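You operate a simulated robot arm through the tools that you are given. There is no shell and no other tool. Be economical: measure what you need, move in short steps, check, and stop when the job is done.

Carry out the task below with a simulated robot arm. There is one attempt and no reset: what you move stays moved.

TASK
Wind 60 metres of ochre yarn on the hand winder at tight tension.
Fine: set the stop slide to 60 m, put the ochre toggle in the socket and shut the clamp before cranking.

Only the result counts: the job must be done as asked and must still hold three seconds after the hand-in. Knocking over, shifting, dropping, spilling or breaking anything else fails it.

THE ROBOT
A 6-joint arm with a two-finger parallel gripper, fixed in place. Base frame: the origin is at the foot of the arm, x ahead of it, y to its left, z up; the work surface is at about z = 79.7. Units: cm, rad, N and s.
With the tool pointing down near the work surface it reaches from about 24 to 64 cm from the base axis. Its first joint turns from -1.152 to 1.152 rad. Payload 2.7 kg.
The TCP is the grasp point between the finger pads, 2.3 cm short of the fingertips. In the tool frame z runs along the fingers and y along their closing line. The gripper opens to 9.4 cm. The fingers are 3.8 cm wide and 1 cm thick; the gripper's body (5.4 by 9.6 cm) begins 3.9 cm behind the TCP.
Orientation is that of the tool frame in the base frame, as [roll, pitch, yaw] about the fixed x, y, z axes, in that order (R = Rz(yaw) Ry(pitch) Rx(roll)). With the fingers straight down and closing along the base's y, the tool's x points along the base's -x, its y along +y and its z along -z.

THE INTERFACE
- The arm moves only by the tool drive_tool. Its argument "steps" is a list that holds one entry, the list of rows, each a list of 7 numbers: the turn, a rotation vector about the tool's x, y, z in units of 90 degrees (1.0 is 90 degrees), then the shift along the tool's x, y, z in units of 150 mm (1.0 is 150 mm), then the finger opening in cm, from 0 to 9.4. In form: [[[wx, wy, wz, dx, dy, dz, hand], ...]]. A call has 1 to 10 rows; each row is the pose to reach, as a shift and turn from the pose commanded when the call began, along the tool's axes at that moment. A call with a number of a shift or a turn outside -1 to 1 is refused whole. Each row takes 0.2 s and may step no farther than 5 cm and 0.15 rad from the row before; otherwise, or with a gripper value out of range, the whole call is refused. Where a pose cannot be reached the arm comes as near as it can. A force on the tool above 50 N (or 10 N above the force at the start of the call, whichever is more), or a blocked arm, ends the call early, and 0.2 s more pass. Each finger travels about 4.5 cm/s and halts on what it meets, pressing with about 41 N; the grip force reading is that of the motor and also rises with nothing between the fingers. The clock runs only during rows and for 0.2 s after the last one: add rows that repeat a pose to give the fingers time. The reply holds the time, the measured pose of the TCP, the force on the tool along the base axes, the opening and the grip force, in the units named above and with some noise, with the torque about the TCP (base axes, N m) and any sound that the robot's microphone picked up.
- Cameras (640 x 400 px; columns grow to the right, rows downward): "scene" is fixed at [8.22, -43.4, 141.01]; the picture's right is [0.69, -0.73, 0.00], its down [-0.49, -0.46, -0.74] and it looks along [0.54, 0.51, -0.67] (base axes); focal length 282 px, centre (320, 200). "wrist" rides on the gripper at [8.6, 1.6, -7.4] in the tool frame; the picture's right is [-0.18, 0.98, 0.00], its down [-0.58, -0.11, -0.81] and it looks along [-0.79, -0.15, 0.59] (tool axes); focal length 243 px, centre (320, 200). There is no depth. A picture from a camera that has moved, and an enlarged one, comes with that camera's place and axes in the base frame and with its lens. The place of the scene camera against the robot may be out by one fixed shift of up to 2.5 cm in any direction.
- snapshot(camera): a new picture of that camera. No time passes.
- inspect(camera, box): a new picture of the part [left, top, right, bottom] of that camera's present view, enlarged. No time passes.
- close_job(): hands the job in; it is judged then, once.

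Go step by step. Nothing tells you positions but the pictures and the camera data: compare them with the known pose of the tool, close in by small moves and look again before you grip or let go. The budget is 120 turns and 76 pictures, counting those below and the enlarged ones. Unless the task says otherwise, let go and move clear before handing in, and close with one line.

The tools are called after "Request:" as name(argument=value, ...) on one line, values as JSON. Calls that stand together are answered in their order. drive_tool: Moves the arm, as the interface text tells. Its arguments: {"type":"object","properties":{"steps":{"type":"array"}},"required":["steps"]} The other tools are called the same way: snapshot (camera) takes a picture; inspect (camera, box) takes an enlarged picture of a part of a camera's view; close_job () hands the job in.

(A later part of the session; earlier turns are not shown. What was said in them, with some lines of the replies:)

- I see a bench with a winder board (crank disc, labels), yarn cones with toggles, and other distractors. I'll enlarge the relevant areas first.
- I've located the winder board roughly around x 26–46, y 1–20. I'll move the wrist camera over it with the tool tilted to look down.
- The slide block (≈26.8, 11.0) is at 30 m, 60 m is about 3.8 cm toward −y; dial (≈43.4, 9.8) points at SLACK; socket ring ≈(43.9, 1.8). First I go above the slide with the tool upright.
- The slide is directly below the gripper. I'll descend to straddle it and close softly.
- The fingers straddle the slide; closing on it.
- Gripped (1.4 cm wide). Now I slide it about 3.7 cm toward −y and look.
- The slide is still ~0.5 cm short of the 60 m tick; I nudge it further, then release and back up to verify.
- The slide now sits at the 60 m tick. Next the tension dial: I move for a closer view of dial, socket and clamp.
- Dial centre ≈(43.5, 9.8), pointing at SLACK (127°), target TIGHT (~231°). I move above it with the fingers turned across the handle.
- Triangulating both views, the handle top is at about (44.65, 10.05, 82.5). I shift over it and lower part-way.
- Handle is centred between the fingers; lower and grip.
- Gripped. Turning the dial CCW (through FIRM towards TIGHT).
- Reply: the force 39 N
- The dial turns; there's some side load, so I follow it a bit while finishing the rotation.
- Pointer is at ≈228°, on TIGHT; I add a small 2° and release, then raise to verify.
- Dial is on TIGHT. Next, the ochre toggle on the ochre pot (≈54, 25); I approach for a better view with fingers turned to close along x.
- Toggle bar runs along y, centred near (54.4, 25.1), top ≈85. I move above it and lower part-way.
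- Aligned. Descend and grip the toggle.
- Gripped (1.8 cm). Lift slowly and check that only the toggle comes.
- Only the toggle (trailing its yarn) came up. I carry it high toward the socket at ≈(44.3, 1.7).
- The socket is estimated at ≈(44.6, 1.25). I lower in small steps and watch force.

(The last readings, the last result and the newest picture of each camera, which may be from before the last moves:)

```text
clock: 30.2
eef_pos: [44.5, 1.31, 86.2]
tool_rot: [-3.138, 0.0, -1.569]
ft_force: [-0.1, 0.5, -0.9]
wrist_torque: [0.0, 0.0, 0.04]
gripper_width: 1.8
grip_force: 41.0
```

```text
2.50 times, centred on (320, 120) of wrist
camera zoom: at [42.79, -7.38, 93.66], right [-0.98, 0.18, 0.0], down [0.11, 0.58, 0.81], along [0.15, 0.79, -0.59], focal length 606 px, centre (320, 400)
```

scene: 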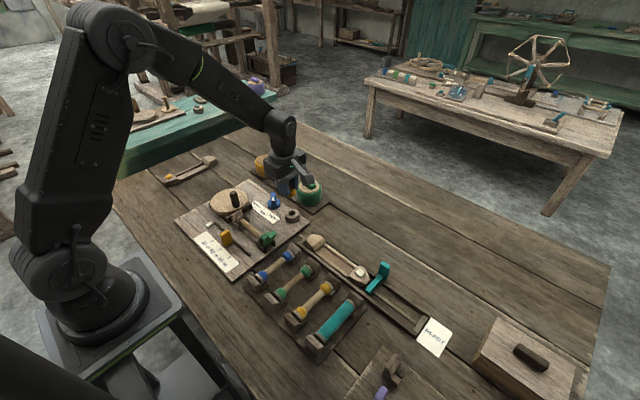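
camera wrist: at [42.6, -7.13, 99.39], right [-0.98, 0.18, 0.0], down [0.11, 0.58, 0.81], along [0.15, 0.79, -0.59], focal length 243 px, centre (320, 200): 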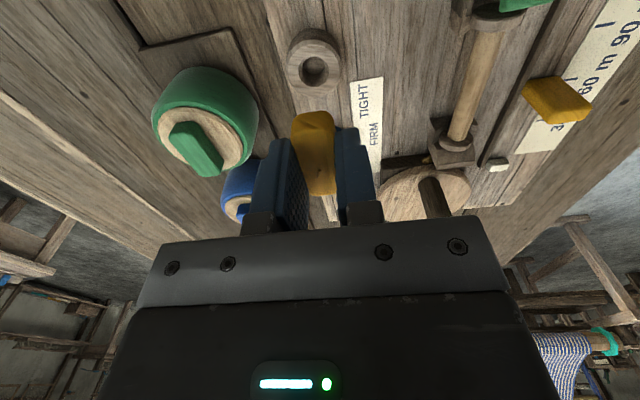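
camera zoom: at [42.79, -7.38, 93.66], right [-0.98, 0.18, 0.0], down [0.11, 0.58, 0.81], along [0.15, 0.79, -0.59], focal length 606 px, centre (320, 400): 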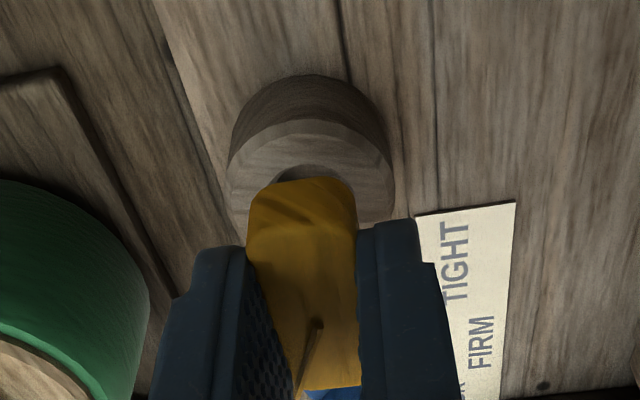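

Projection check with the fingertip shows the TCP column lands on the ring. I continue down gently.

Request:
drive_tool(steps=[[[0, 0, 0, 0, 0, 0.015, 0.8], [0, 0, 0, 0, 0, 0.03, 0.8], [0, 0, 0, 0, 0, 0.045, 0.8], [0, 0, 0, 0, 0, 0.045, 0.8]]])

Request:
inspect(camera="scene", box=[260, 180, 324, 230])

```text
clock: 31.2
eef_pos: [44.44, 1.22, 85.48]
tool_rot: [-3.139, -0.001, -1.57]
ft_force: [0.1, 0.5, -0.8]
wrist_torque: [0.0, 0.03, 0.0]
gripper_width: 1.77
grip_force: 40.9
```

```text
8.00 times, centred on (292, 205) of scene
camera zoom: at [8.22, -43.4, 141.01], right [0.69, -0.73, 0.0], down [-0.49, -0.46, -0.74], along [0.54, 0.51, -0.67], focal length 2260 px, centre (544, 160)
```

zoom: 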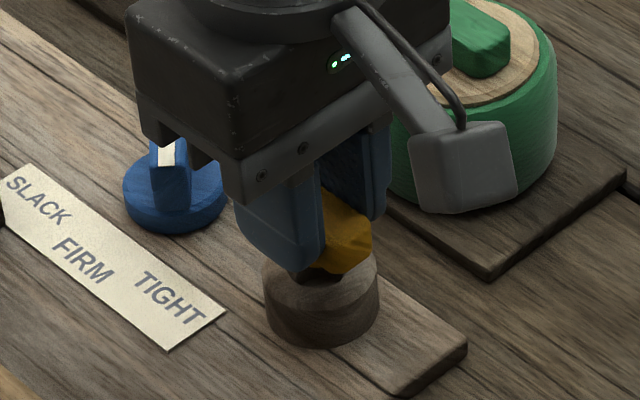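

Request:
drive_tool(steps=[[[0, 0, 0, 0.01, -0.008, 0.015, 0.8], [0, 0, 0, 0.01, -0.008, 0.03, 0.8], [0, 0, 0, 0.01, -0.008, 0.03, 0.8]]])

Request:
drive_tool(steps=[[[0, 0, 0, 0, 0, 0.015, 0.8], [0, 0, 0, 0, 0, 0.03, 0.8]]])

Request:
inspect(camera="scene", box=[260, 180, 324, 230])

Request:
inspect(camera="wrist", box=[224, 40, 416, 200])

```text
clock: 32.0
eef_pos: [44.62, 1.05, 85.02]
tool_rot: [-3.14, 0.0, -1.572]
ft_force: [0.0, -0.1, -0.1]
wrist_torque: [-0.01, 0.01, -0.01]
gripper_width: 1.81
grip_force: 40.8
```

```text
clock: 32.6
eef_pos: [44.7, 1.11, 84.54]
tool_rot: [-3.14, 0.001, -1.569]
ft_force: [0.7, 0.8, -0.2]
wrist_torque: [-0.01, 0.03, -0.02]
gripper_width: 1.81
grip_force: 41.3
```

```text
8.00 times, centred on (292, 205) of scene
camera zoom: at [8.22, -43.4, 141.01], right [0.69, -0.73, 0.0], down [-0.49, -0.46, -0.74], along [0.54, 0.51, -0.67], focal length 2260 px, centre (544, 160)
```

zoom: 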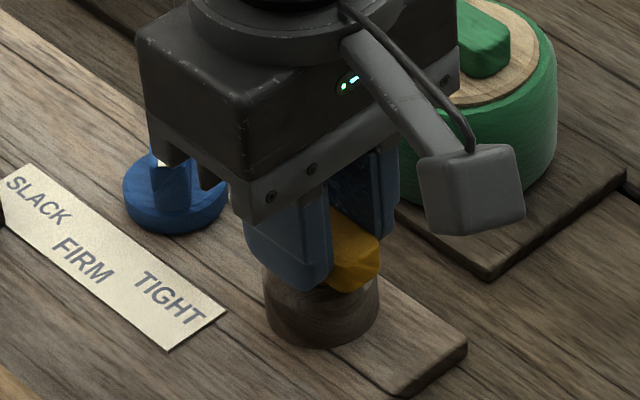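

```text
2.50 times, centred on (320, 120) of wrist
camera zoom: at [42.93, -7.59, 92.05], right [-0.98, 0.18, 0.0], down [0.11, 0.58, 0.81], along [0.15, 0.79, -0.59], focal length 606 px, centre (320, 400)
```

zoom: 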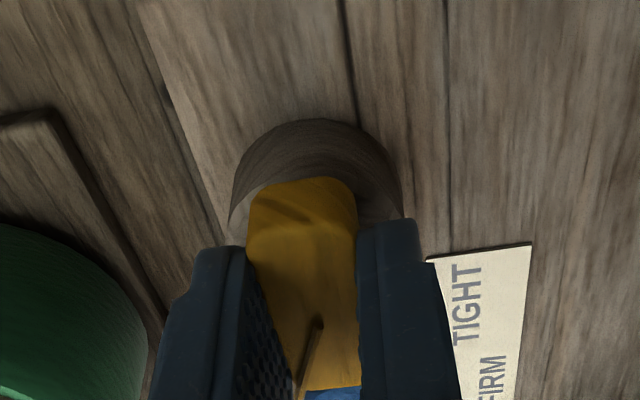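

Alignment looks right; continue down until contact.

Request:
drive_tool(steps=[[[0, 0, 0, 0, 0, 0.015, 0.8], [0, 0, 0, 0, 0, 0.03, 0.8]]])

Request:
drive_tool(steps=[[[0, 0, 0, 0, 0, 0.01, 0.8], [0, 0, 0, 0, 0, 0.02, 0.8]]])

Request:
inspect(camera="scene", box=[260, 180, 324, 230])

```text
clock: 33.2
eef_pos: [44.68, 1.09, 84.24]
tool_rot: [-3.139, -0.001, -1.571]
ft_force: [0.7, 0.2, -0.3]
wrist_torque: [0.01, 0.01, 0.02]
gripper_width: 1.78
grip_force: 41.2
```

```text
clock: 33.8
eef_pos: [44.64, 1.07, 83.9]
tool_rot: [-3.139, 0.0, -1.571]
ft_force: [0.2, 0.7, -0.8]
wrist_torque: [0.01, 0.02, -0.01]
gripper_width: 1.82
grip_force: 41.1
```

```text
8.00 times, centred on (292, 205) of scene
camera zoom: at [8.22, -43.4, 141.01], right [0.69, -0.73, 0.0], down [-0.49, -0.46, -0.74], along [0.54, 0.51, -0.67], focal length 2260 px, centre (544, 160)
```

zoom: 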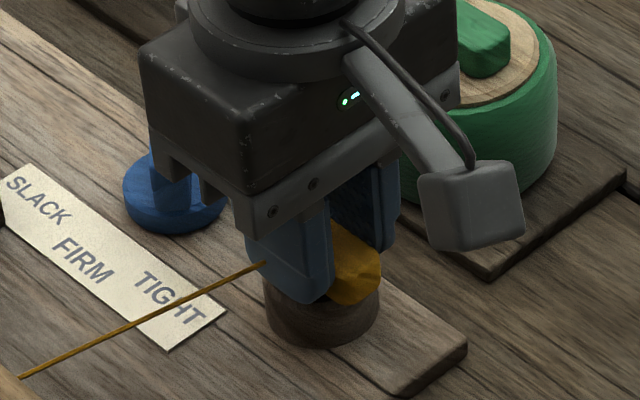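

A yarn strand now runs from the toggle to the winder, so it is recognised in the socket. I lower slightly until seated, then release.

Request:
drive_tool(steps=[[[0, 0, 0, 0, 0, 0.01, 0.8], [0, 0, 0, 0, 0, 0.02, 0.8]]])

Request:
inspect(camera="wrist", box=[160, 0, 480, 200])

```text
clock: 34.4
eef_pos: [44.7, 1.03, 83.65]
tool_rot: [-3.141, 0.0, -1.571]
ft_force: [-0.2, 0.0, -0.5]
wrist_torque: [-0.03, 0.01, 0.02]
gripper_width: 1.79
grip_force: 41.0
```

```text
2.00 times, centred on (320, 100) of wrist
camera zoom: at [42.97, -7.56, 91.05], right [-0.98, 0.18, 0.0], down [0.11, 0.58, 0.81], along [0.15, 0.79, -0.59], focal length 485 px, centre (320, 400)
```

zoom: 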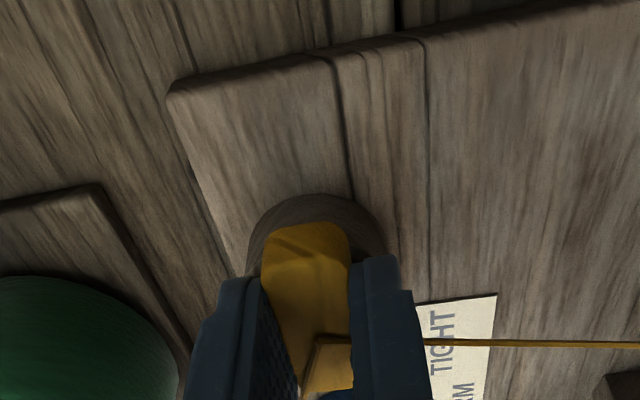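

Request:
drive_tool(steps=[[[0, 0, 0, 0, 0, 0.008, 0.8], [0, 0, 0, 0, 0, 0.016, 0.8]]])

Request:
drive_tool(steps=[[[0, 0, 0, 0, 0, 0.006, 0.8], [0, 0, 0, 0, 0, 0.006, 0.8]]])

Request:
inspect(camera="scene", box=[260, 180, 324, 230])

```text
clock: 35.0
eef_pos: [44.76, 1.05, 83.51]
tool_rot: [-3.135, -0.001, -1.57]
ft_force: [-6.3, 1.0, 20.0]
wrist_torque: [0.04, 0.17, 0.02]
gripper_width: 1.8
grip_force: 41.0
```

```text
clock: 35.6
eef_pos: [44.76, 1.12, 83.51]
tool_rot: [-3.135, 0.0, -1.57]
ft_force: [-12.3, 0.7, 43.2]
wrist_torque: [0.02, 0.71, 0.01]
gripper_width: 1.82
grip_force: 41.0
```

```text
8.00 times, centred on (292, 205) of scene
camera zoom: at [8.14, -43.4, 141.02], right [0.69, -0.73, 0.0], down [-0.49, -0.46, -0.74], along [0.54, 0.51, -0.67], focal length 2260 px, centre (544, 160)
```

zoom: 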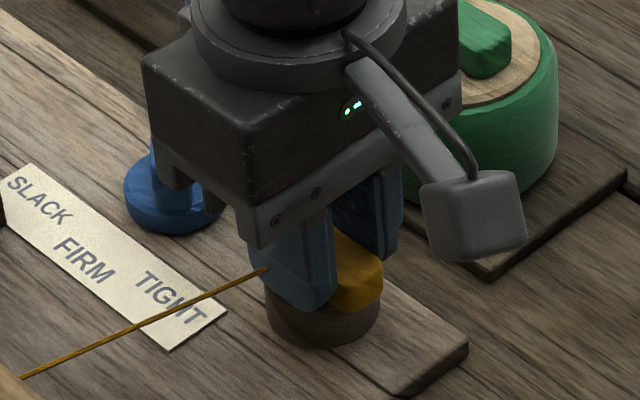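

Contact made: seated. Relieve load, release and rise.

Request:
drive_tool(steps=[[[0, 0, 0, 0, 0.005, -0.01, 0.8], [0, 0, 0, 0, 0.005, -0.01, 2.4], [0, 0, 0, 0, 0.005, -0.01, 3.8], [0, 0, 0, 0, 0.005, -0.01, 4.5], [0, 0, 0, 0, 0.005, -0.15, 4.5], [0, 0, 0, 0, 0.005, -0.4, 4.5], [0, 0, 0, 0, 0.005, -0.7, 4.5], [0, 0, 0, 0, 0.005, -0.9, 4.5]]])

Request:
inspect(camera="scene", box=[200, 180, 320, 255])

Request:
snapshot(camera="wrist")

```text
clock: 37.4
eef_pos: [44.55, 1.06, 96.86]
tool_rot: [-3.14, -0.001, -1.571]
ft_force: [0.1, -0.5, -0.1]
wrist_torque: [-0.01, 0.04, 0.01]
gripper_width: 4.48
grip_force: 0.1
```

```text
5.33 times, centred on (260, 218) of scene
camera zoom: at [8.22, -43.4, 141.01], right [0.69, -0.73, 0.0], down [-0.49, -0.46, -0.74], along [0.54, 0.51, -0.67], focal length 1506 px, centre (640, 107)
```

zoom: 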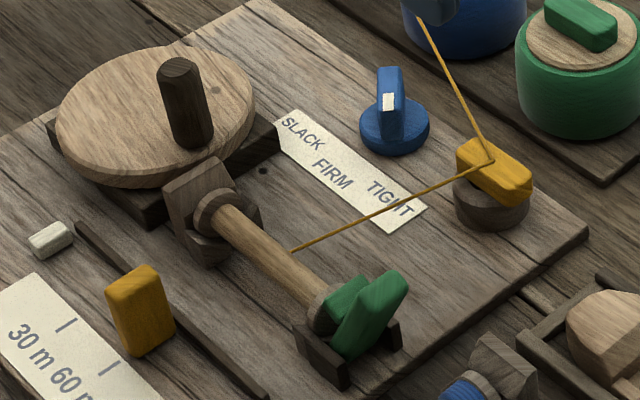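

```text
25 pictures are left
camera wrist: at [42.83, -7.6, 104.29], right [-0.98, 0.18, 0.0], down [0.11, 0.58, 0.81], along [0.15, 0.79, -0.59], focal length 243 px, centre (320, 200)
```

wrist: 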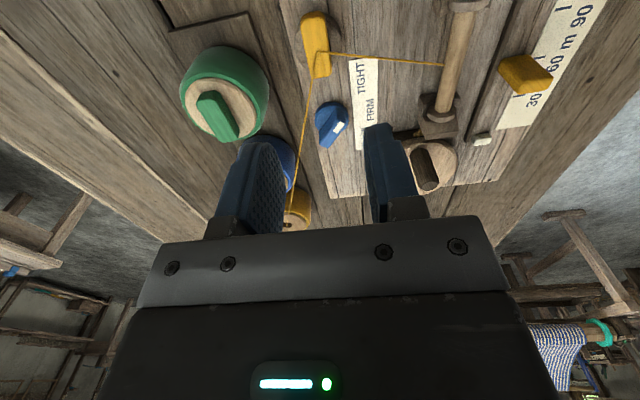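

Toggle sits in the socket with yarn running to the bobbin. Next the green clamp at the bobbin's end; a close look.

Request:
inspect(camera="scene", box=[246, 222, 294, 252])

```text
13.33 times, centred on (270, 237) of scene
camera zoom: at [8.22, -43.4, 141.01], right [0.69, -0.73, 0.0], down [-0.49, -0.46, -0.74], along [0.54, 0.51, -0.67], focal length 3766 px, centre (987, -293)
```

zoom: 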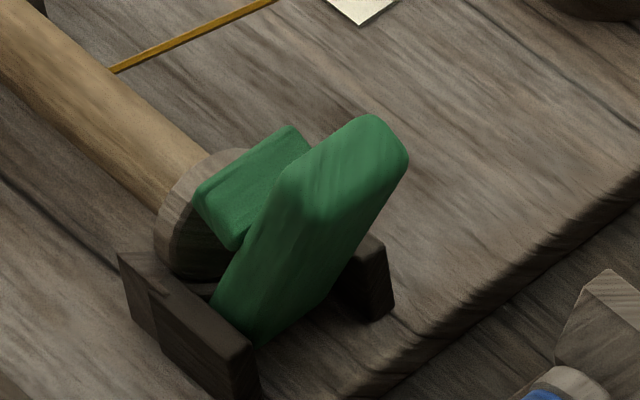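

Request:
drive_tool(steps=[[[0, 0, 0, 0.13, 0.19, 0, 4], [0, 0, 0, 0.27, 0.38, 0.05, 3], [0, 0, 0, 0.4, 0.57, 0.13, 2], [0, 0, 0, 0.533, 0.767, 0.2, 1], [0, 0, 0, 0.533, 0.767, 0.2, 1]]])

Request:
inspect(camera="wrist", box=[200, 0, 440, 150])

```text
clock: 38.6
eef_pos: [32.96, -7.02, 93.91]
tool_rot: [-3.139, -0.001, -1.572]
ft_force: [0.6, -0.9, 0.2]
wrist_torque: [0.0, -0.04, -0.03]
gripper_width: 1.0
grip_force: 0.0
```

```text
2.67 times, centred on (320, 75) of wrist
camera zoom: at [31.28, -15.58, 101.31], right [-0.98, 0.18, 0.0], down [0.11, 0.58, 0.81], along [0.15, 0.79, -0.59], focal length 647 px, centre (320, 533)
```

zoom: 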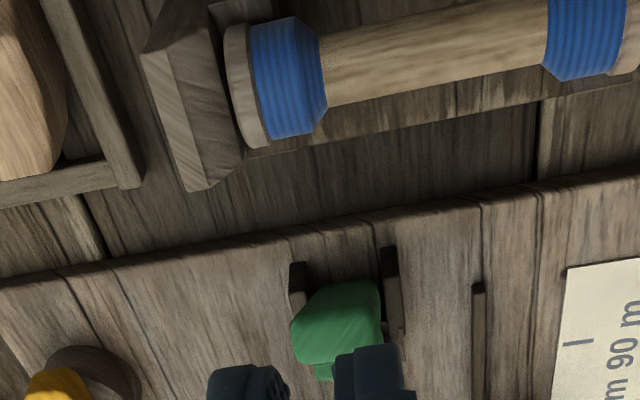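

I take a side view of the clamp lever from the −x side to see how it moves.

Request:
drive_tool(steps=[[[0, 0, 0.095, -0.08, 0.04, 0, 1], [0, 0, 0.19, -0.16, 0.08, 0, 1], [0, 0, 0.285, -0.24, 0.12, 0, 1], [0, 0, 0.38, -0.32, 0.16, 0, 1], [0, 0, 0.475, -0.4, 0.2, 0.05, 1], [0, 0, 0.57, -0.48, 0.24, 0.1, 1], [0, 0, 0.665, -0.56, 0.28, 0.15, 1], [0, 0, 0.76, -0.64, 0.32, 0.2, 1], [0, 0, 0.855, -0.72, 0.36, 0.25, 1], [0, 0, 0.95, -0.8, 0.4, 0.26, 1]]])

Request:
inspect(camera="wrist", box=[120, 60, 360, 210])

```text
clock: 40.8
eef_pos: [27.02, 5.1, 89.77]
tool_rot: [3.141, 0.004, -3.063]
ft_force: [-0.1, 0.7, 0.3]
wrist_torque: [-0.02, 0.01, 0.02]
gripper_width: 1.02
grip_force: 0.1
```

```text
2.67 times, centred on (240, 135) of wrist
camera zoom: at [18.22, 6.06, 97.17], right [0.11, 0.99, 0.0], down [0.59, -0.06, 0.81], along [0.8, -0.09, -0.59], focal length 647 px, centre (533, 373)
```

zoom: 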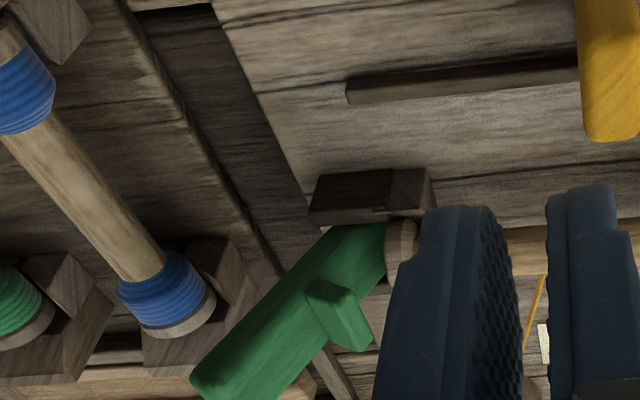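

The lever is hinged near (32.6, −1, 81.5) and leans outward (−y) and up to about (32.8, −4.9, 85.8); its jaw fin would close on the bobbin when the lever is swung up toward +y. I position the closed fingers behind it.

Request:
drive_tool(steps=[[[0, 0, 0.05, -0.05, -0.1, -0.15, 0.3], [0, 0, 0.05, -0.12, -0.3, -0.2, 0.2], [0, 0, 0.05, -0.18, -0.48, -0.2, 0.2], [0, 0, 0.05, -0.25, -0.66, -0.2, 0.2], [0, 0, 0.05, -0.322, -0.835, -0.2, 0.2], [0, 0, 0.05, -0.322, -0.835, -0.2, 0.2]]])

Request:
snapshot(camera="wrist")

Request:
inspect(camera="scene", box=[220, 190, 316, 250])

```text
clock: 42.2
eef_pos: [32.86, -7.02, 92.8]
tool_rot: [3.14, 0.003, -3.14]
ft_force: [0.2, -1.1, 1.2]
wrist_torque: [0.0, -0.04, -0.01]
gripper_width: 0.18
grip_force: 0.0
```

```text
21 pictures are left
camera wrist: at [24.12, -5.39, 100.2], right [0.18, 0.98, 0.0], down [0.58, -0.11, 0.81], along [0.79, -0.15, -0.59], focal length 243 px, centre (320, 200)
```

wrist: 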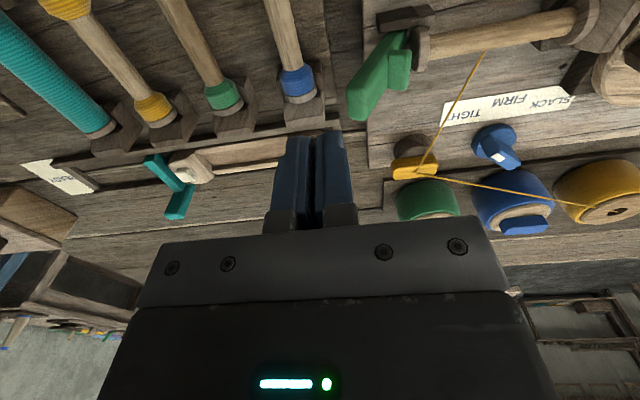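

```text
6.67 times, centred on (268, 220) of scene
camera zoom: at [8.22, -43.4, 141.01], right [0.69, -0.73, 0.0], down [-0.49, -0.46, -0.74], along [0.54, 0.51, -0.67], focal length 1883 px, centre (667, 67)
```

zoom: 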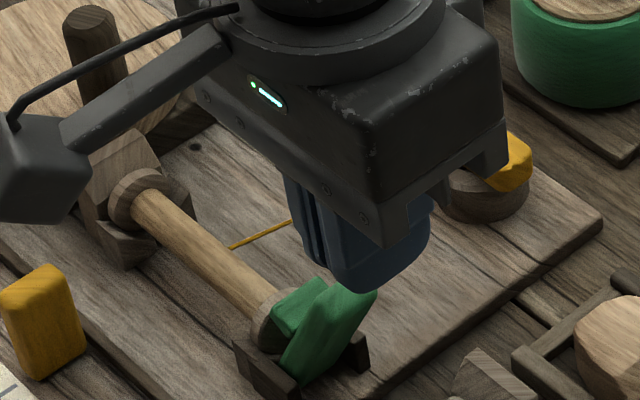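

Lever end ≈(33.2, −4.8, 86). Lower behind it and then push toward +y.

Request:
drive_tool(steps=[[[0, 0, 0, -0.02, -0.013, 0.2, 0.2], [0, 0, 0, -0.02, -0.013, 0.41, 0.2], [0, 0, 0, -0.02, -0.013, 0.41, 0.2]]])

Request:
drive_tool(steps=[[[0, 0, 0, 0, 0.04, 0, 0.2], [0, 0, 0, 0, 0.08, 0, 0.2], [0, 0, 0, 0, 0.12, 0, 0.2], [0, 0, 0, 0, 0.16, 0, 0.2]]])

Request:
inspect(camera="scene", box=[232, 205, 296, 245])

```text
clock: 43.0
eef_pos: [33.1, -7.26, 86.7]
tool_rot: [3.141, 0.004, 3.141]
ft_force: [0.9, -0.6, -0.8]
wrist_torque: [-0.04, -0.01, -0.03]
gripper_width: 0.19
grip_force: 0.0
```

```text
clock: 44.0
eef_pos: [33.19, -4.87, 86.72]
tool_rot: [-3.14, 0.004, -3.14]
ft_force: [0.3, -0.7, 0.3]
wrist_torque: [-0.01, 0.01, 0.01]
gripper_width: 0.15
grip_force: 0.1
```

```text
10.00 times, centred on (264, 225) of scene
camera zoom: at [8.22, -43.4, 141.01], right [0.69, -0.73, 0.0], down [-0.49, -0.46, -0.74], along [0.54, 0.51, -0.67], focal length 2824 px, centre (880, -50)
```

zoom: 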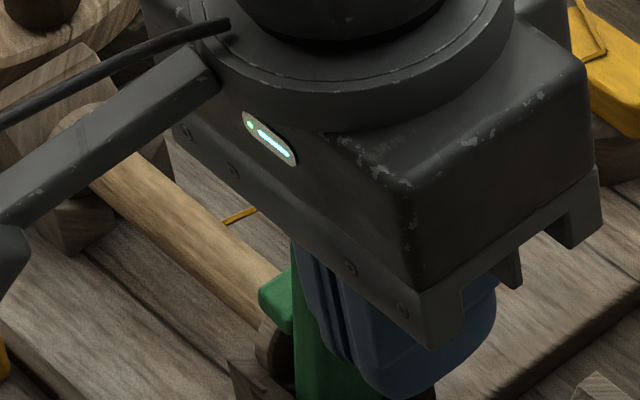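

No resistance so far and the lever is already rising; I push on toward vertical.

Request:
drive_tool(steps=[[[0, 0, 0, 0, 0.03, 0, 0.2], [0, 0, 0, 0, 0.06, 0, 0.2], [0, 0, 0, 0, 0.09, 0, 0.2], [0, 0, 0, 0, 0.12, 0, 0.2]]])

Request:
inspect(camera="scene", box=[232, 205, 296, 245])

```text
clock: 45.0
eef_pos: [33.11, -3.18, 86.69]
tool_rot: [-3.141, 0.003, 3.141]
ft_force: [-1.2, -9.5, 3.8]
wrist_torque: [0.04, 0.02, 0.03]
gripper_width: 0.02
grip_force: 0.0
```

```text
10.00 times, centred on (264, 225) of scene
camera zoom: at [8.22, -43.42, 141.0], right [0.69, -0.73, 0.0], down [-0.49, -0.46, -0.74], along [0.54, 0.51, -0.67], focal length 2824 px, centre (880, -50)
```

zoom: 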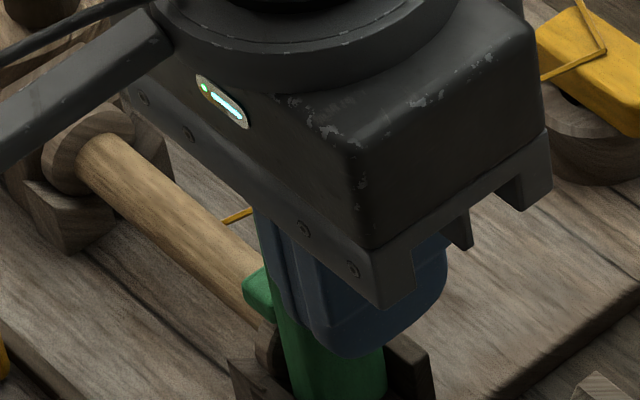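

Contact force is building; push a little further to find the closed stop.

Request:
drive_tool(steps=[[[0, 0, 0, 0, 0.03, 0, 0.2], [0, 0, 0, 0, 0.06, 0, 0.2], [0, 0, 0, 0, 0.08, 0, 0.2], [0, 0, 0, 0, 0.08, 0, 0.2]]])

```text
clock: 45.5
eef_pos: [33.17, -2.94, 86.76]
tool_rot: [-3.139, 0.001, 3.138]
ft_force: [0.4, -30.0, -0.3]
wrist_torque: [0.06, 0.02, 0.1]
gripper_width: 0.01
grip_force: 0.1
stopped in row 2: the force on the tool passed its limit (the readings are from after the stop); the commanded pose is now the measured one
```

Hard stop reached — the lever is upright against its stop. I back off and check that it stays shut.

Request:
drive_tool(steps=[[[0, 0, 0, 0, -0.1, 0, 0.2], [0, 0, 0, 0, -0.2, 0, 0.2], [0, 0, 0, 0, -0.25, -0.2, 0.2], [0, 0, 0, 0, -0.3, -0.5, 0.2], [0, 0, 0, 0.2, -0.3, -0.6, 0.2], [0, 0, 0, 0.3, -0.3, -0.6, 0.2]]])

Request:
inspect(camera="scene", box=[200, 180, 296, 250])

Request:
snapshot(camera="wrist")

```text
clock: 46.9
eef_pos: [28.59, -7.28, 95.62]
tool_rot: [-3.139, 0.004, 3.14]
ft_force: [0.3, -0.2, 0.5]
wrist_torque: [0.01, -0.03, -0.03]
gripper_width: 0.17
grip_force: 0.0
```

```text
5.71 times, centred on (248, 215) of scene
camera zoom: at [8.22, -43.4, 141.01], right [0.69, -0.73, 0.0], down [-0.49, -0.46, -0.74], along [0.54, 0.51, -0.67], focal length 1614 px, centre (731, 114)
```

zoom: 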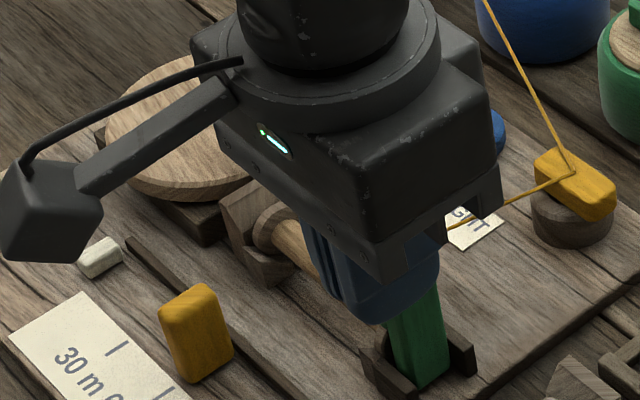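

```text
16 pictures are left
camera wrist: at [19.83, -5.56, 103.09], right [0.19, 0.98, 0.0], down [0.58, -0.11, 0.81], along [0.79, -0.15, -0.59], focal length 243 px, centre (320, 200)
```

wrist: 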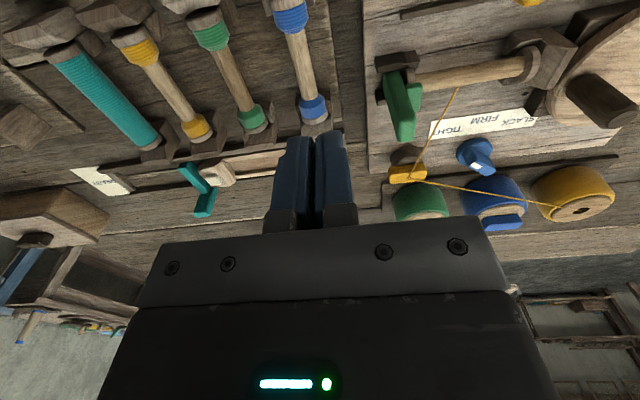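

Clamp is upright/shut. Now to the crank: I move to view the disc and its knob.

Request:
drive_tool(steps=[[[0, 0, 0, 0, 0.3, 0, 1], [0, 0, 0, 0, 0.6, 0, 2], [0, 0, 0, 0, 0.9, 0, 3]]])

Request:
drive_tool(steps=[[[0, 0, 0, 0, 0.25, 0, 4], [0, 0, 0, 0, 0.45, 0, 4], [0, 0, 0, 0, 0.45, 0, 4]]])

Request:
snapshot(camera="wrist")

```text
clock: 47.7
eef_pos: [28.41, 6.38, 95.66]
tool_rot: [-3.14, 0.005, 3.139]
ft_force: [0.4, 0.8, 0.6]
wrist_torque: [0.0, 0.0, 0.0]
gripper_width: 3.03
grip_force: 0.1
```

```text
clock: 48.5
eef_pos: [28.59, 13.08, 95.67]
tool_rot: [-3.139, 0.004, 3.139]
ft_force: [-0.3, 0.1, 0.8]
wrist_torque: [0.0, 0.02, 0.02]
gripper_width: 4.01
grip_force: 0.0
```

```text
15 pictures are left
camera wrist: at [19.88, 14.76, 103.09], right [0.19, 0.98, 0.0], down [0.58, -0.11, 0.81], along [0.79, -0.15, -0.59], focal length 243 px, centre (320, 200)
```

wrist: 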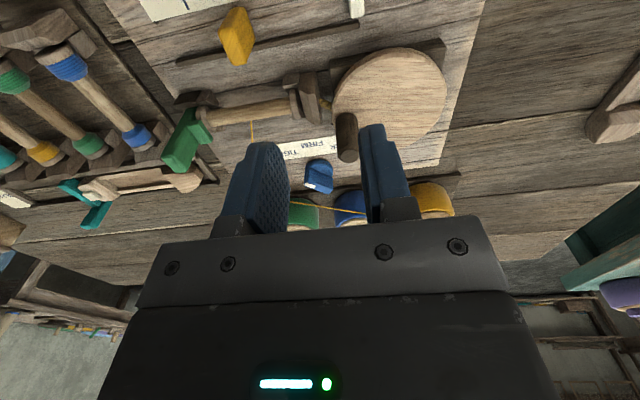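

Disc centre ≈(34.4, 18.7), knob ≈(34.9, 14.4) with top ≈87–88. Move to hover over the knob.

Request:
drive_tool(steps=[[[0, 0, 0, -0.21, 0.05, 0.05, 3.2], [0, 0, 0, -0.42, 0.087, 0.15, 3.2], [0, 0, 0, -0.42, 0.087, 0.25, 3.2], [0, 0, 0, -0.42, 0.087, 0.25, 3.2]]])

Request:
snapshot(camera="wrist")

Request:
inspect(camera="scene", box=[192, 160, 288, 220])

```text
clock: 49.5
eef_pos: [34.94, 14.43, 91.93]
tool_rot: [-3.141, 0.005, 3.14]
ft_force: [1.1, -0.8, 0.6]
wrist_torque: [0.0, 0.0, 0.02]
gripper_width: 3.21
grip_force: 0.2
```

```text
14 pictures are left
camera wrist: at [26.25, 16.0, 99.38], right [0.19, 0.98, 0.0], down [0.58, -0.11, 0.81], along [0.79, -0.15, -0.59], focal length 243 px, centre (320, 200)
```

wrist: 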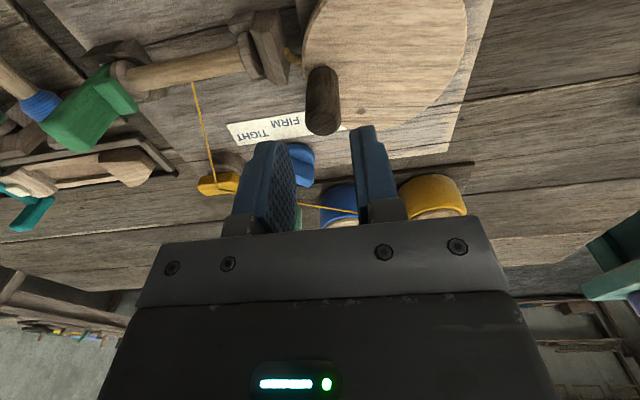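

```text
6.67 times, centred on (240, 190) of scene
camera zoom: at [8.22, -43.4, 141.01], right [0.69, -0.73, 0.0], down [-0.49, -0.46, -0.74], along [0.54, 0.51, -0.67], focal length 1883 px, centre (853, 267)
```

zoom: 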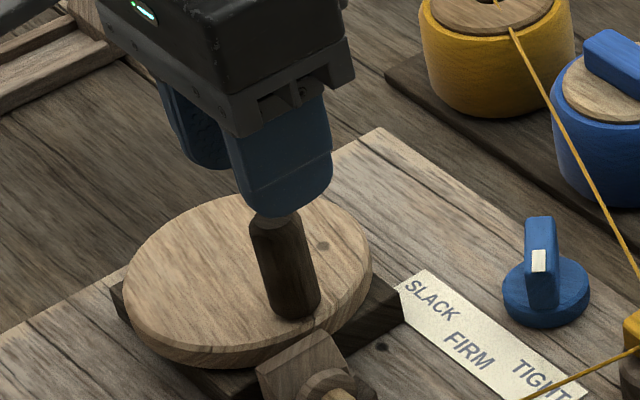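

Knob is centred below. Descend around it and grip.

Request:
drive_tool(steps=[[[0, 0, 0, 0.013, 0, 0.12, 3.2], [0, 0, 0, 0.013, 0, 0.24, 3.2], [0, 0, 0, 0.013, 0, 0.34, 3.2], [0, 0, 0, 0.013, 0, 0.34, 2.2], [0, 0, 0, 0.013, 0, 0.34, 1.2], [0, 0, 0, 0.013, 0, 0.34, 0.8]]])

```text
clock: 50.9
eef_pos: [35.02, 14.45, 86.84]
tool_rot: [-3.141, 0.007, -3.141]
ft_force: [0.5, 30.9, -9.2]
wrist_torque: [-0.28, -0.59, 0.02]
gripper_width: 2.11
grip_force: 44.9
```

Gripped, with a radial preload; I relieve it and try a short clockwise arc (seen from above).

Request:
drive_tool(steps=[[[0, 0, 0, -0.013, 0.018, 0, 0.8], [0, 0, 0, 0.01, 0.018, 0, 0.8], [0, 0, 0, 0.033, 0.019, 0, 0.8], [0, 0, 0, 0.08, 0.027, 0, 0.8], [0, 0, 0, 0.125, 0.043, 0, 0.8]]])

```text
clock: 52.1
eef_pos: [33.05, 15.02, 86.88]
tool_rot: [-3.14, 0.006, 3.138]
ft_force: [6.8, 8.0, 12.5]
wrist_torque: [0.58, 0.71, -0.03]
gripper_width: 2.14
grip_force: 45.2
```

The disc turns freely. Continue the arc and compare forces to refine the centre.

Request:
drive_tool(steps=[[[0, 0, 0, 0.049, 0.029, 0, 0.8], [0, 0, 0, 0.091, 0.068, 0, 0.8], [0, 0, 0, 0.124, 0.115, 0, 0.8], [0, 0, 0, 0.146, 0.168, 0, 0.8], [0, 0, 0, 0.157, 0.224, 0, 0.8], [0, 0, 0, 0.157, 0.224, 0, 0.8]]])

Request:
inspect(camera="scene", box=[180, 170, 308, 250])

```text
clock: 53.5
eef_pos: [30.81, 18.41, 86.87]
tool_rot: [3.14, 0.01, 3.139]
ft_force: [28.7, -0.1, -4.0]
wrist_torque: [-0.14, -0.65, 0.02]
gripper_width: 2.12
grip_force: 44.8
```

```text
5.00 times, centred on (244, 210) of scene
camera zoom: at [8.29, -43.4, 141.01], right [0.69, -0.73, 0.0], down [-0.49, -0.46, -0.74], along [0.54, 0.51, -0.67], focal length 1412 px, centre (700, 150)
```

zoom: 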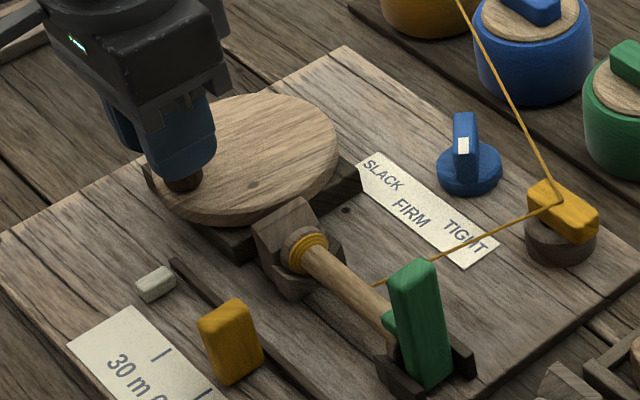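

Yarn is winding onto the bobbin clockwise. Refined circle: centre (34.8, 18.65), r 3.95. Continue cranking.

Request:
drive_tool(steps=[[[0, 0, 0, -0.031, 0.082, 0, 0.8], [0, 0, 0, -0.058, 0.146, 0, 0.8], [0, 0, 0, -0.1, 0.2, 0, 0.8], [0, 0, 0, -0.155, 0.242, 0, 0.8], [0, 0, 0, -0.218, 0.269, 0, 0.8], [0, 0, 0, -0.286, 0.277, 0, 0.8], [0, 0, 0, -0.354, 0.269, 0, 0.8], [0, 0, 0, -0.418, 0.242, 0, 0.8], [0, 0, 0, -0.472, 0.2, 0, 0.8], [0, 0, 0, -0.514, 0.146, 0, 0.8]]])

```text
clock: 55.7
eef_pos: [38.33, 20.37, 86.81]
tool_rot: [-3.14, 0.004, 3.141]
ft_force: [2.4, 2.2, 18.2]
wrist_torque: [0.3, -1.32, 0.0]
gripper_width: 2.11
grip_force: 45.0
```

Request:
drive_tool(steps=[[[0, 0, 0, -0.027, -0.064, 0, 0.8], [0, 0, 0, -0.035, -0.132, 0, 0.8], [0, 0, 0, -0.027, -0.2, 0, 0.8], [0, 0, 0, 0, -0.263, 0, 0.8], [0, 0, 0, 0.042, -0.318, 0, 0.8], [0, 0, 0, 0.096, -0.36, 0, 0.8], [0, 0, 0, 0.16, -0.387, 0, 0.8], [0, 0, 0, 0.228, -0.395, 0, 0.8], [0, 0, 0, 0.296, -0.387, 0, 0.8], [0, 0, 0, 0.359, -0.36, 0, 0.8]]])

Request:
inspect(camera="scene", box=[180, 170, 308, 250])

```text
clock: 57.9
eef_pos: [32.85, 14.97, 86.84]
tool_rot: [-3.138, 0.003, 3.138]
ft_force: [-3.2, -6.8, 17.6]
wrist_torque: [0.34, -0.63, 0.0]
gripper_width: 2.09
grip_force: 44.9
```

```text
5.00 times, centred on (244, 210) of scene
camera zoom: at [8.2, -43.42, 141.0], right [0.69, -0.73, 0.0], down [-0.49, -0.46, -0.74], along [0.54, 0.51, -0.67], focal length 1412 px, centre (700, 150)
```

zoom: 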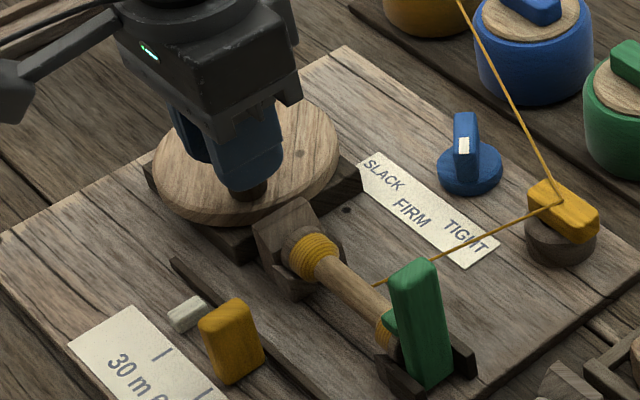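

The counter marker advances toward the slide (about 20 m per turn), so roughly 1.9 more turns. Continue cranking.

Request:
drive_tool(steps=[[[0, 0, 0, 0.055, 0.042, 0, 0.8], [0, 0, 0, 0.097, 0.097, 0, 0.8], [0, 0, 0, 0.123, 0.16, 0, 0.8], [0, 0, 0, 0.132, 0.228, 0, 0.8], [0, 0, 0, 0.123, 0.296, 0, 0.8], [0, 0, 0, 0.097, 0.36, 0, 0.8], [0, 0, 0, 0.055, 0.414, 0, 0.8], [0, 0, 0, 0, 0.456, 0, 0.8], [0, 0, 0, -0.063, 0.483, 0, 0.8], [0, 0, 0, -0.131, 0.491, 0, 0.8]]])

Request:
drive_tool(steps=[[[0, 0, 0, -0.068, -0.009, 0, 0.8], [0, 0, 0, -0.132, -0.035, 0, 0.8], [0, 0, 0, -0.186, -0.077, 0, 0.8], [0, 0, 0, -0.228, -0.131, 0, 0.8], [0, 0, 0, -0.255, -0.195, 0, 0.8], [0, 0, 0, -0.263, -0.263, 0, 0.8], [0, 0, 0, -0.255, -0.331, 0, 0.8], [0, 0, 0, -0.228, -0.395, 0, 0.8], [0, 0, 0, -0.186, -0.449, 0, 0.8], [0, 0, 0, -0.132, -0.491, 0, 0.8]]])

Request:
inspect(camera="scene", box=[180, 170, 308, 250])

```text
clock: 60.1
eef_pos: [34.92, 22.38, 86.76]
tool_rot: [3.141, 0.007, 3.139]
ft_force: [-0.3, 12.9, 5.5]
wrist_torque: [0.37, -0.25, 0.06]
gripper_width: 2.09
grip_force: 45.3
```

```text
clock: 62.3
eef_pos: [36.86, 15.1, 86.8]
tool_rot: [-3.14, 0.004, 3.139]
ft_force: [0.9, 1.0, 14.0]
wrist_torque: [0.23, -0.59, 0.0]
gripper_width: 2.12
grip_force: 44.7
```

```text
5.00 times, centred on (244, 210) of scene
camera zoom: at [8.21, -43.4, 141.01], right [0.69, -0.73, 0.0], down [-0.49, -0.46, -0.74], along [0.54, 0.51, -0.67], focal length 1412 px, centre (700, 150)
```

zoom: 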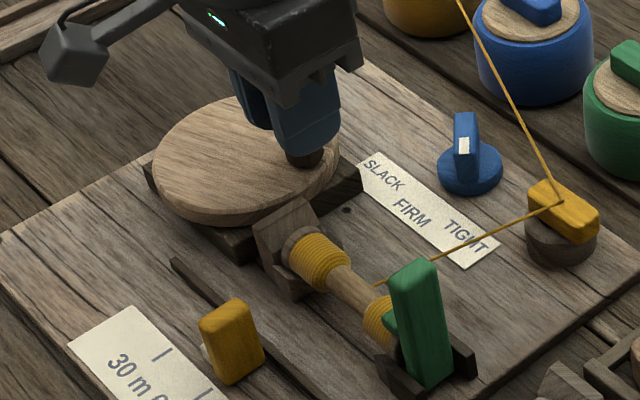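

About two turns done and no block yet. Continue, checking after each call.

Request:
drive_tool(steps=[[[0, 0, 0, 0.064, -0.027, 0, 0.8], [0, 0, 0, 0.132, -0.035, 0, 0.8], [0, 0, 0, 0.2, -0.027, 0, 0.8], [0, 0, 0, 0.263, 0, 0, 0.8], [0, 0, 0, 0.318, 0.042, 0, 0.8], [0, 0, 0, 0.36, 0.097, 0, 0.8], [0, 0, 0, 0.387, 0.16, 0, 0.8], [0, 0, 0, 0.395, 0.228, 0, 0.8], [0, 0, 0, 0.387, 0.296, 0, 0.8], [0, 0, 0, 0.36, 0.36, 0, 0.8]]])

Request:
inspect(camera="scene", box=[180, 200, 276, 260])

```text
clock: 63.2
eef_pos: [34.32, 14.56, 86.81]
tool_rot: [3.139, 0.016, 3.138]
ft_force: [10.5, -7.6, -9.9]
wrist_torque: [-0.31, -0.38, -0.01]
gripper_width: 2.11
grip_force: 44.7
stopped in row 4: the force on the tool passed its limit (the readings are from after the stop); the commanded pose is now the measured one
```

```text
6.67 times, centred on (228, 230) of scene
camera zoom: at [8.26, -43.41, 141.0], right [0.69, -0.73, 0.0], down [-0.49, -0.46, -0.74], along [0.54, 0.51, -0.67], focal length 1883 px, centre (933, 0)
```

zoom: 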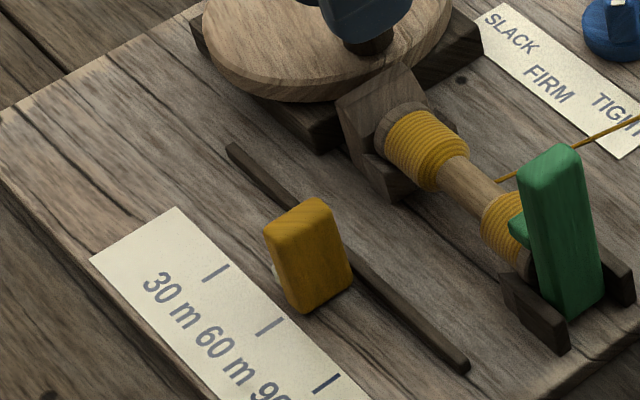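

The crank hit its stop after two turns (30 m/turn → 60 m) with the marker against the slide. Release and rise clear.

Request:
drive_tool(steps=[[[0, 0, 0, -0.01, 0, 0, 1.5], [0, 0, 0, -0.01, 0, 0, 2.8], [0, 0, 0, -0.01, 0, 0, 3.4], [0, 0, 0, -0.01, 0, -0.2, 3.4], [0, 0, 0, -0.01, 0, -0.45, 3.4], [0, 0, 0, -0.01, 0, -0.7, 3.4], [0, 0, 0, 0.2, -0.1, -0.8, 3.4], [0, 0, 0, 0.4, -0.2, -0.8, 3.4]]])

Request:
snapshot(camera="wrist")

Request:
inspect(camera="scene", box=[180, 205, 260, 255])

```text
clock: 65.0
eef_pos: [27.98, 11.47, 98.61]
tool_rot: [-3.142, 0.016, 3.139]
ft_force: [-0.5, 0.4, -0.1]
wrist_torque: [0.0, -0.03, -0.01]
gripper_width: 3.39
grip_force: 0.0
```

```text
8 pictures are left
camera wrist: at [19.17, 13.2, 105.98], right [0.19, 0.98, 0.0], down [0.57, -0.11, 0.82], along [0.8, -0.15, -0.58], focal length 243 px, centre (320, 200)
```

wrist: 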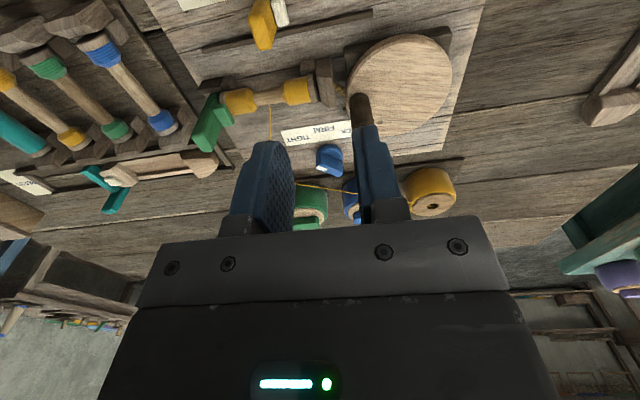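

```text
8.00 times, centred on (220, 230) of scene
camera zoom: at [8.23, -43.4, 141.01], right [0.69, -0.73, 0.0], down [-0.49, -0.46, -0.74], along [0.54, 0.51, -0.67], focal length 2260 px, centre (1120, -40)
```

zoom: 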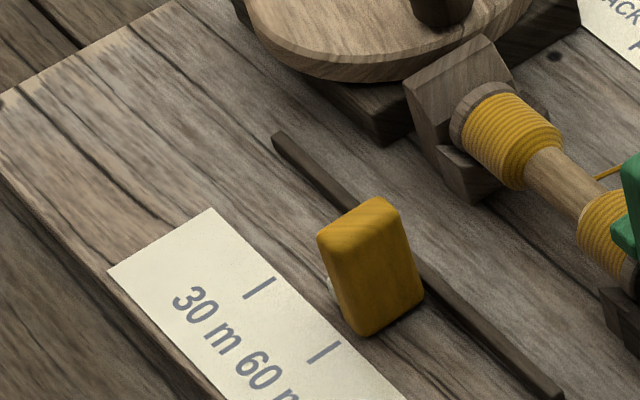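

The slide is unmoved and the marker rests against it. One last full check of the scene.

Request:
inspect(camera="scene", box=[180, 140, 340, 240])

```text
4.00 times, centred on (260, 190) of scene
camera zoom: at [8.23, -43.4, 141.01], right [0.69, -0.73, 0.0], down [-0.49, -0.46, -0.74], along [0.54, 0.51, -0.67], focal length 1130 px, centre (560, 240)
```

zoom: 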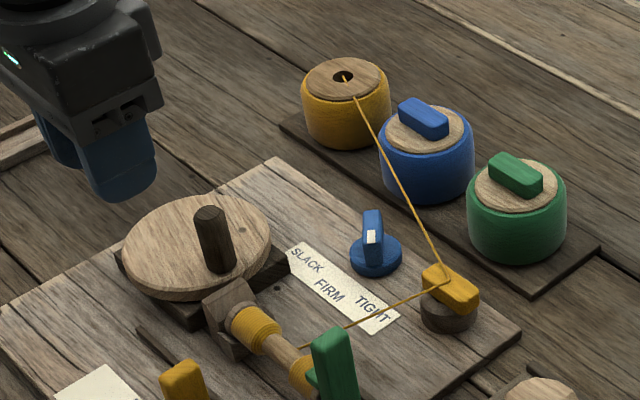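

The slide is at 60 m, the dial is on TIGHT, the ochre toggle is in the socket, the clamp is shut and the yarn is wound to the stop, with the arm clear. I'm handing it in.

Request:
close_job()

```text
The job is handed in.
```

I wound the ochre yarn at tight tension until the crank hit its stop at the 60 m slide setting, after about two turns, then handed the job in. The stop slide, dial, toggle and clamp were all set before cranking, and nothing else looked disturbed in the last pictures.
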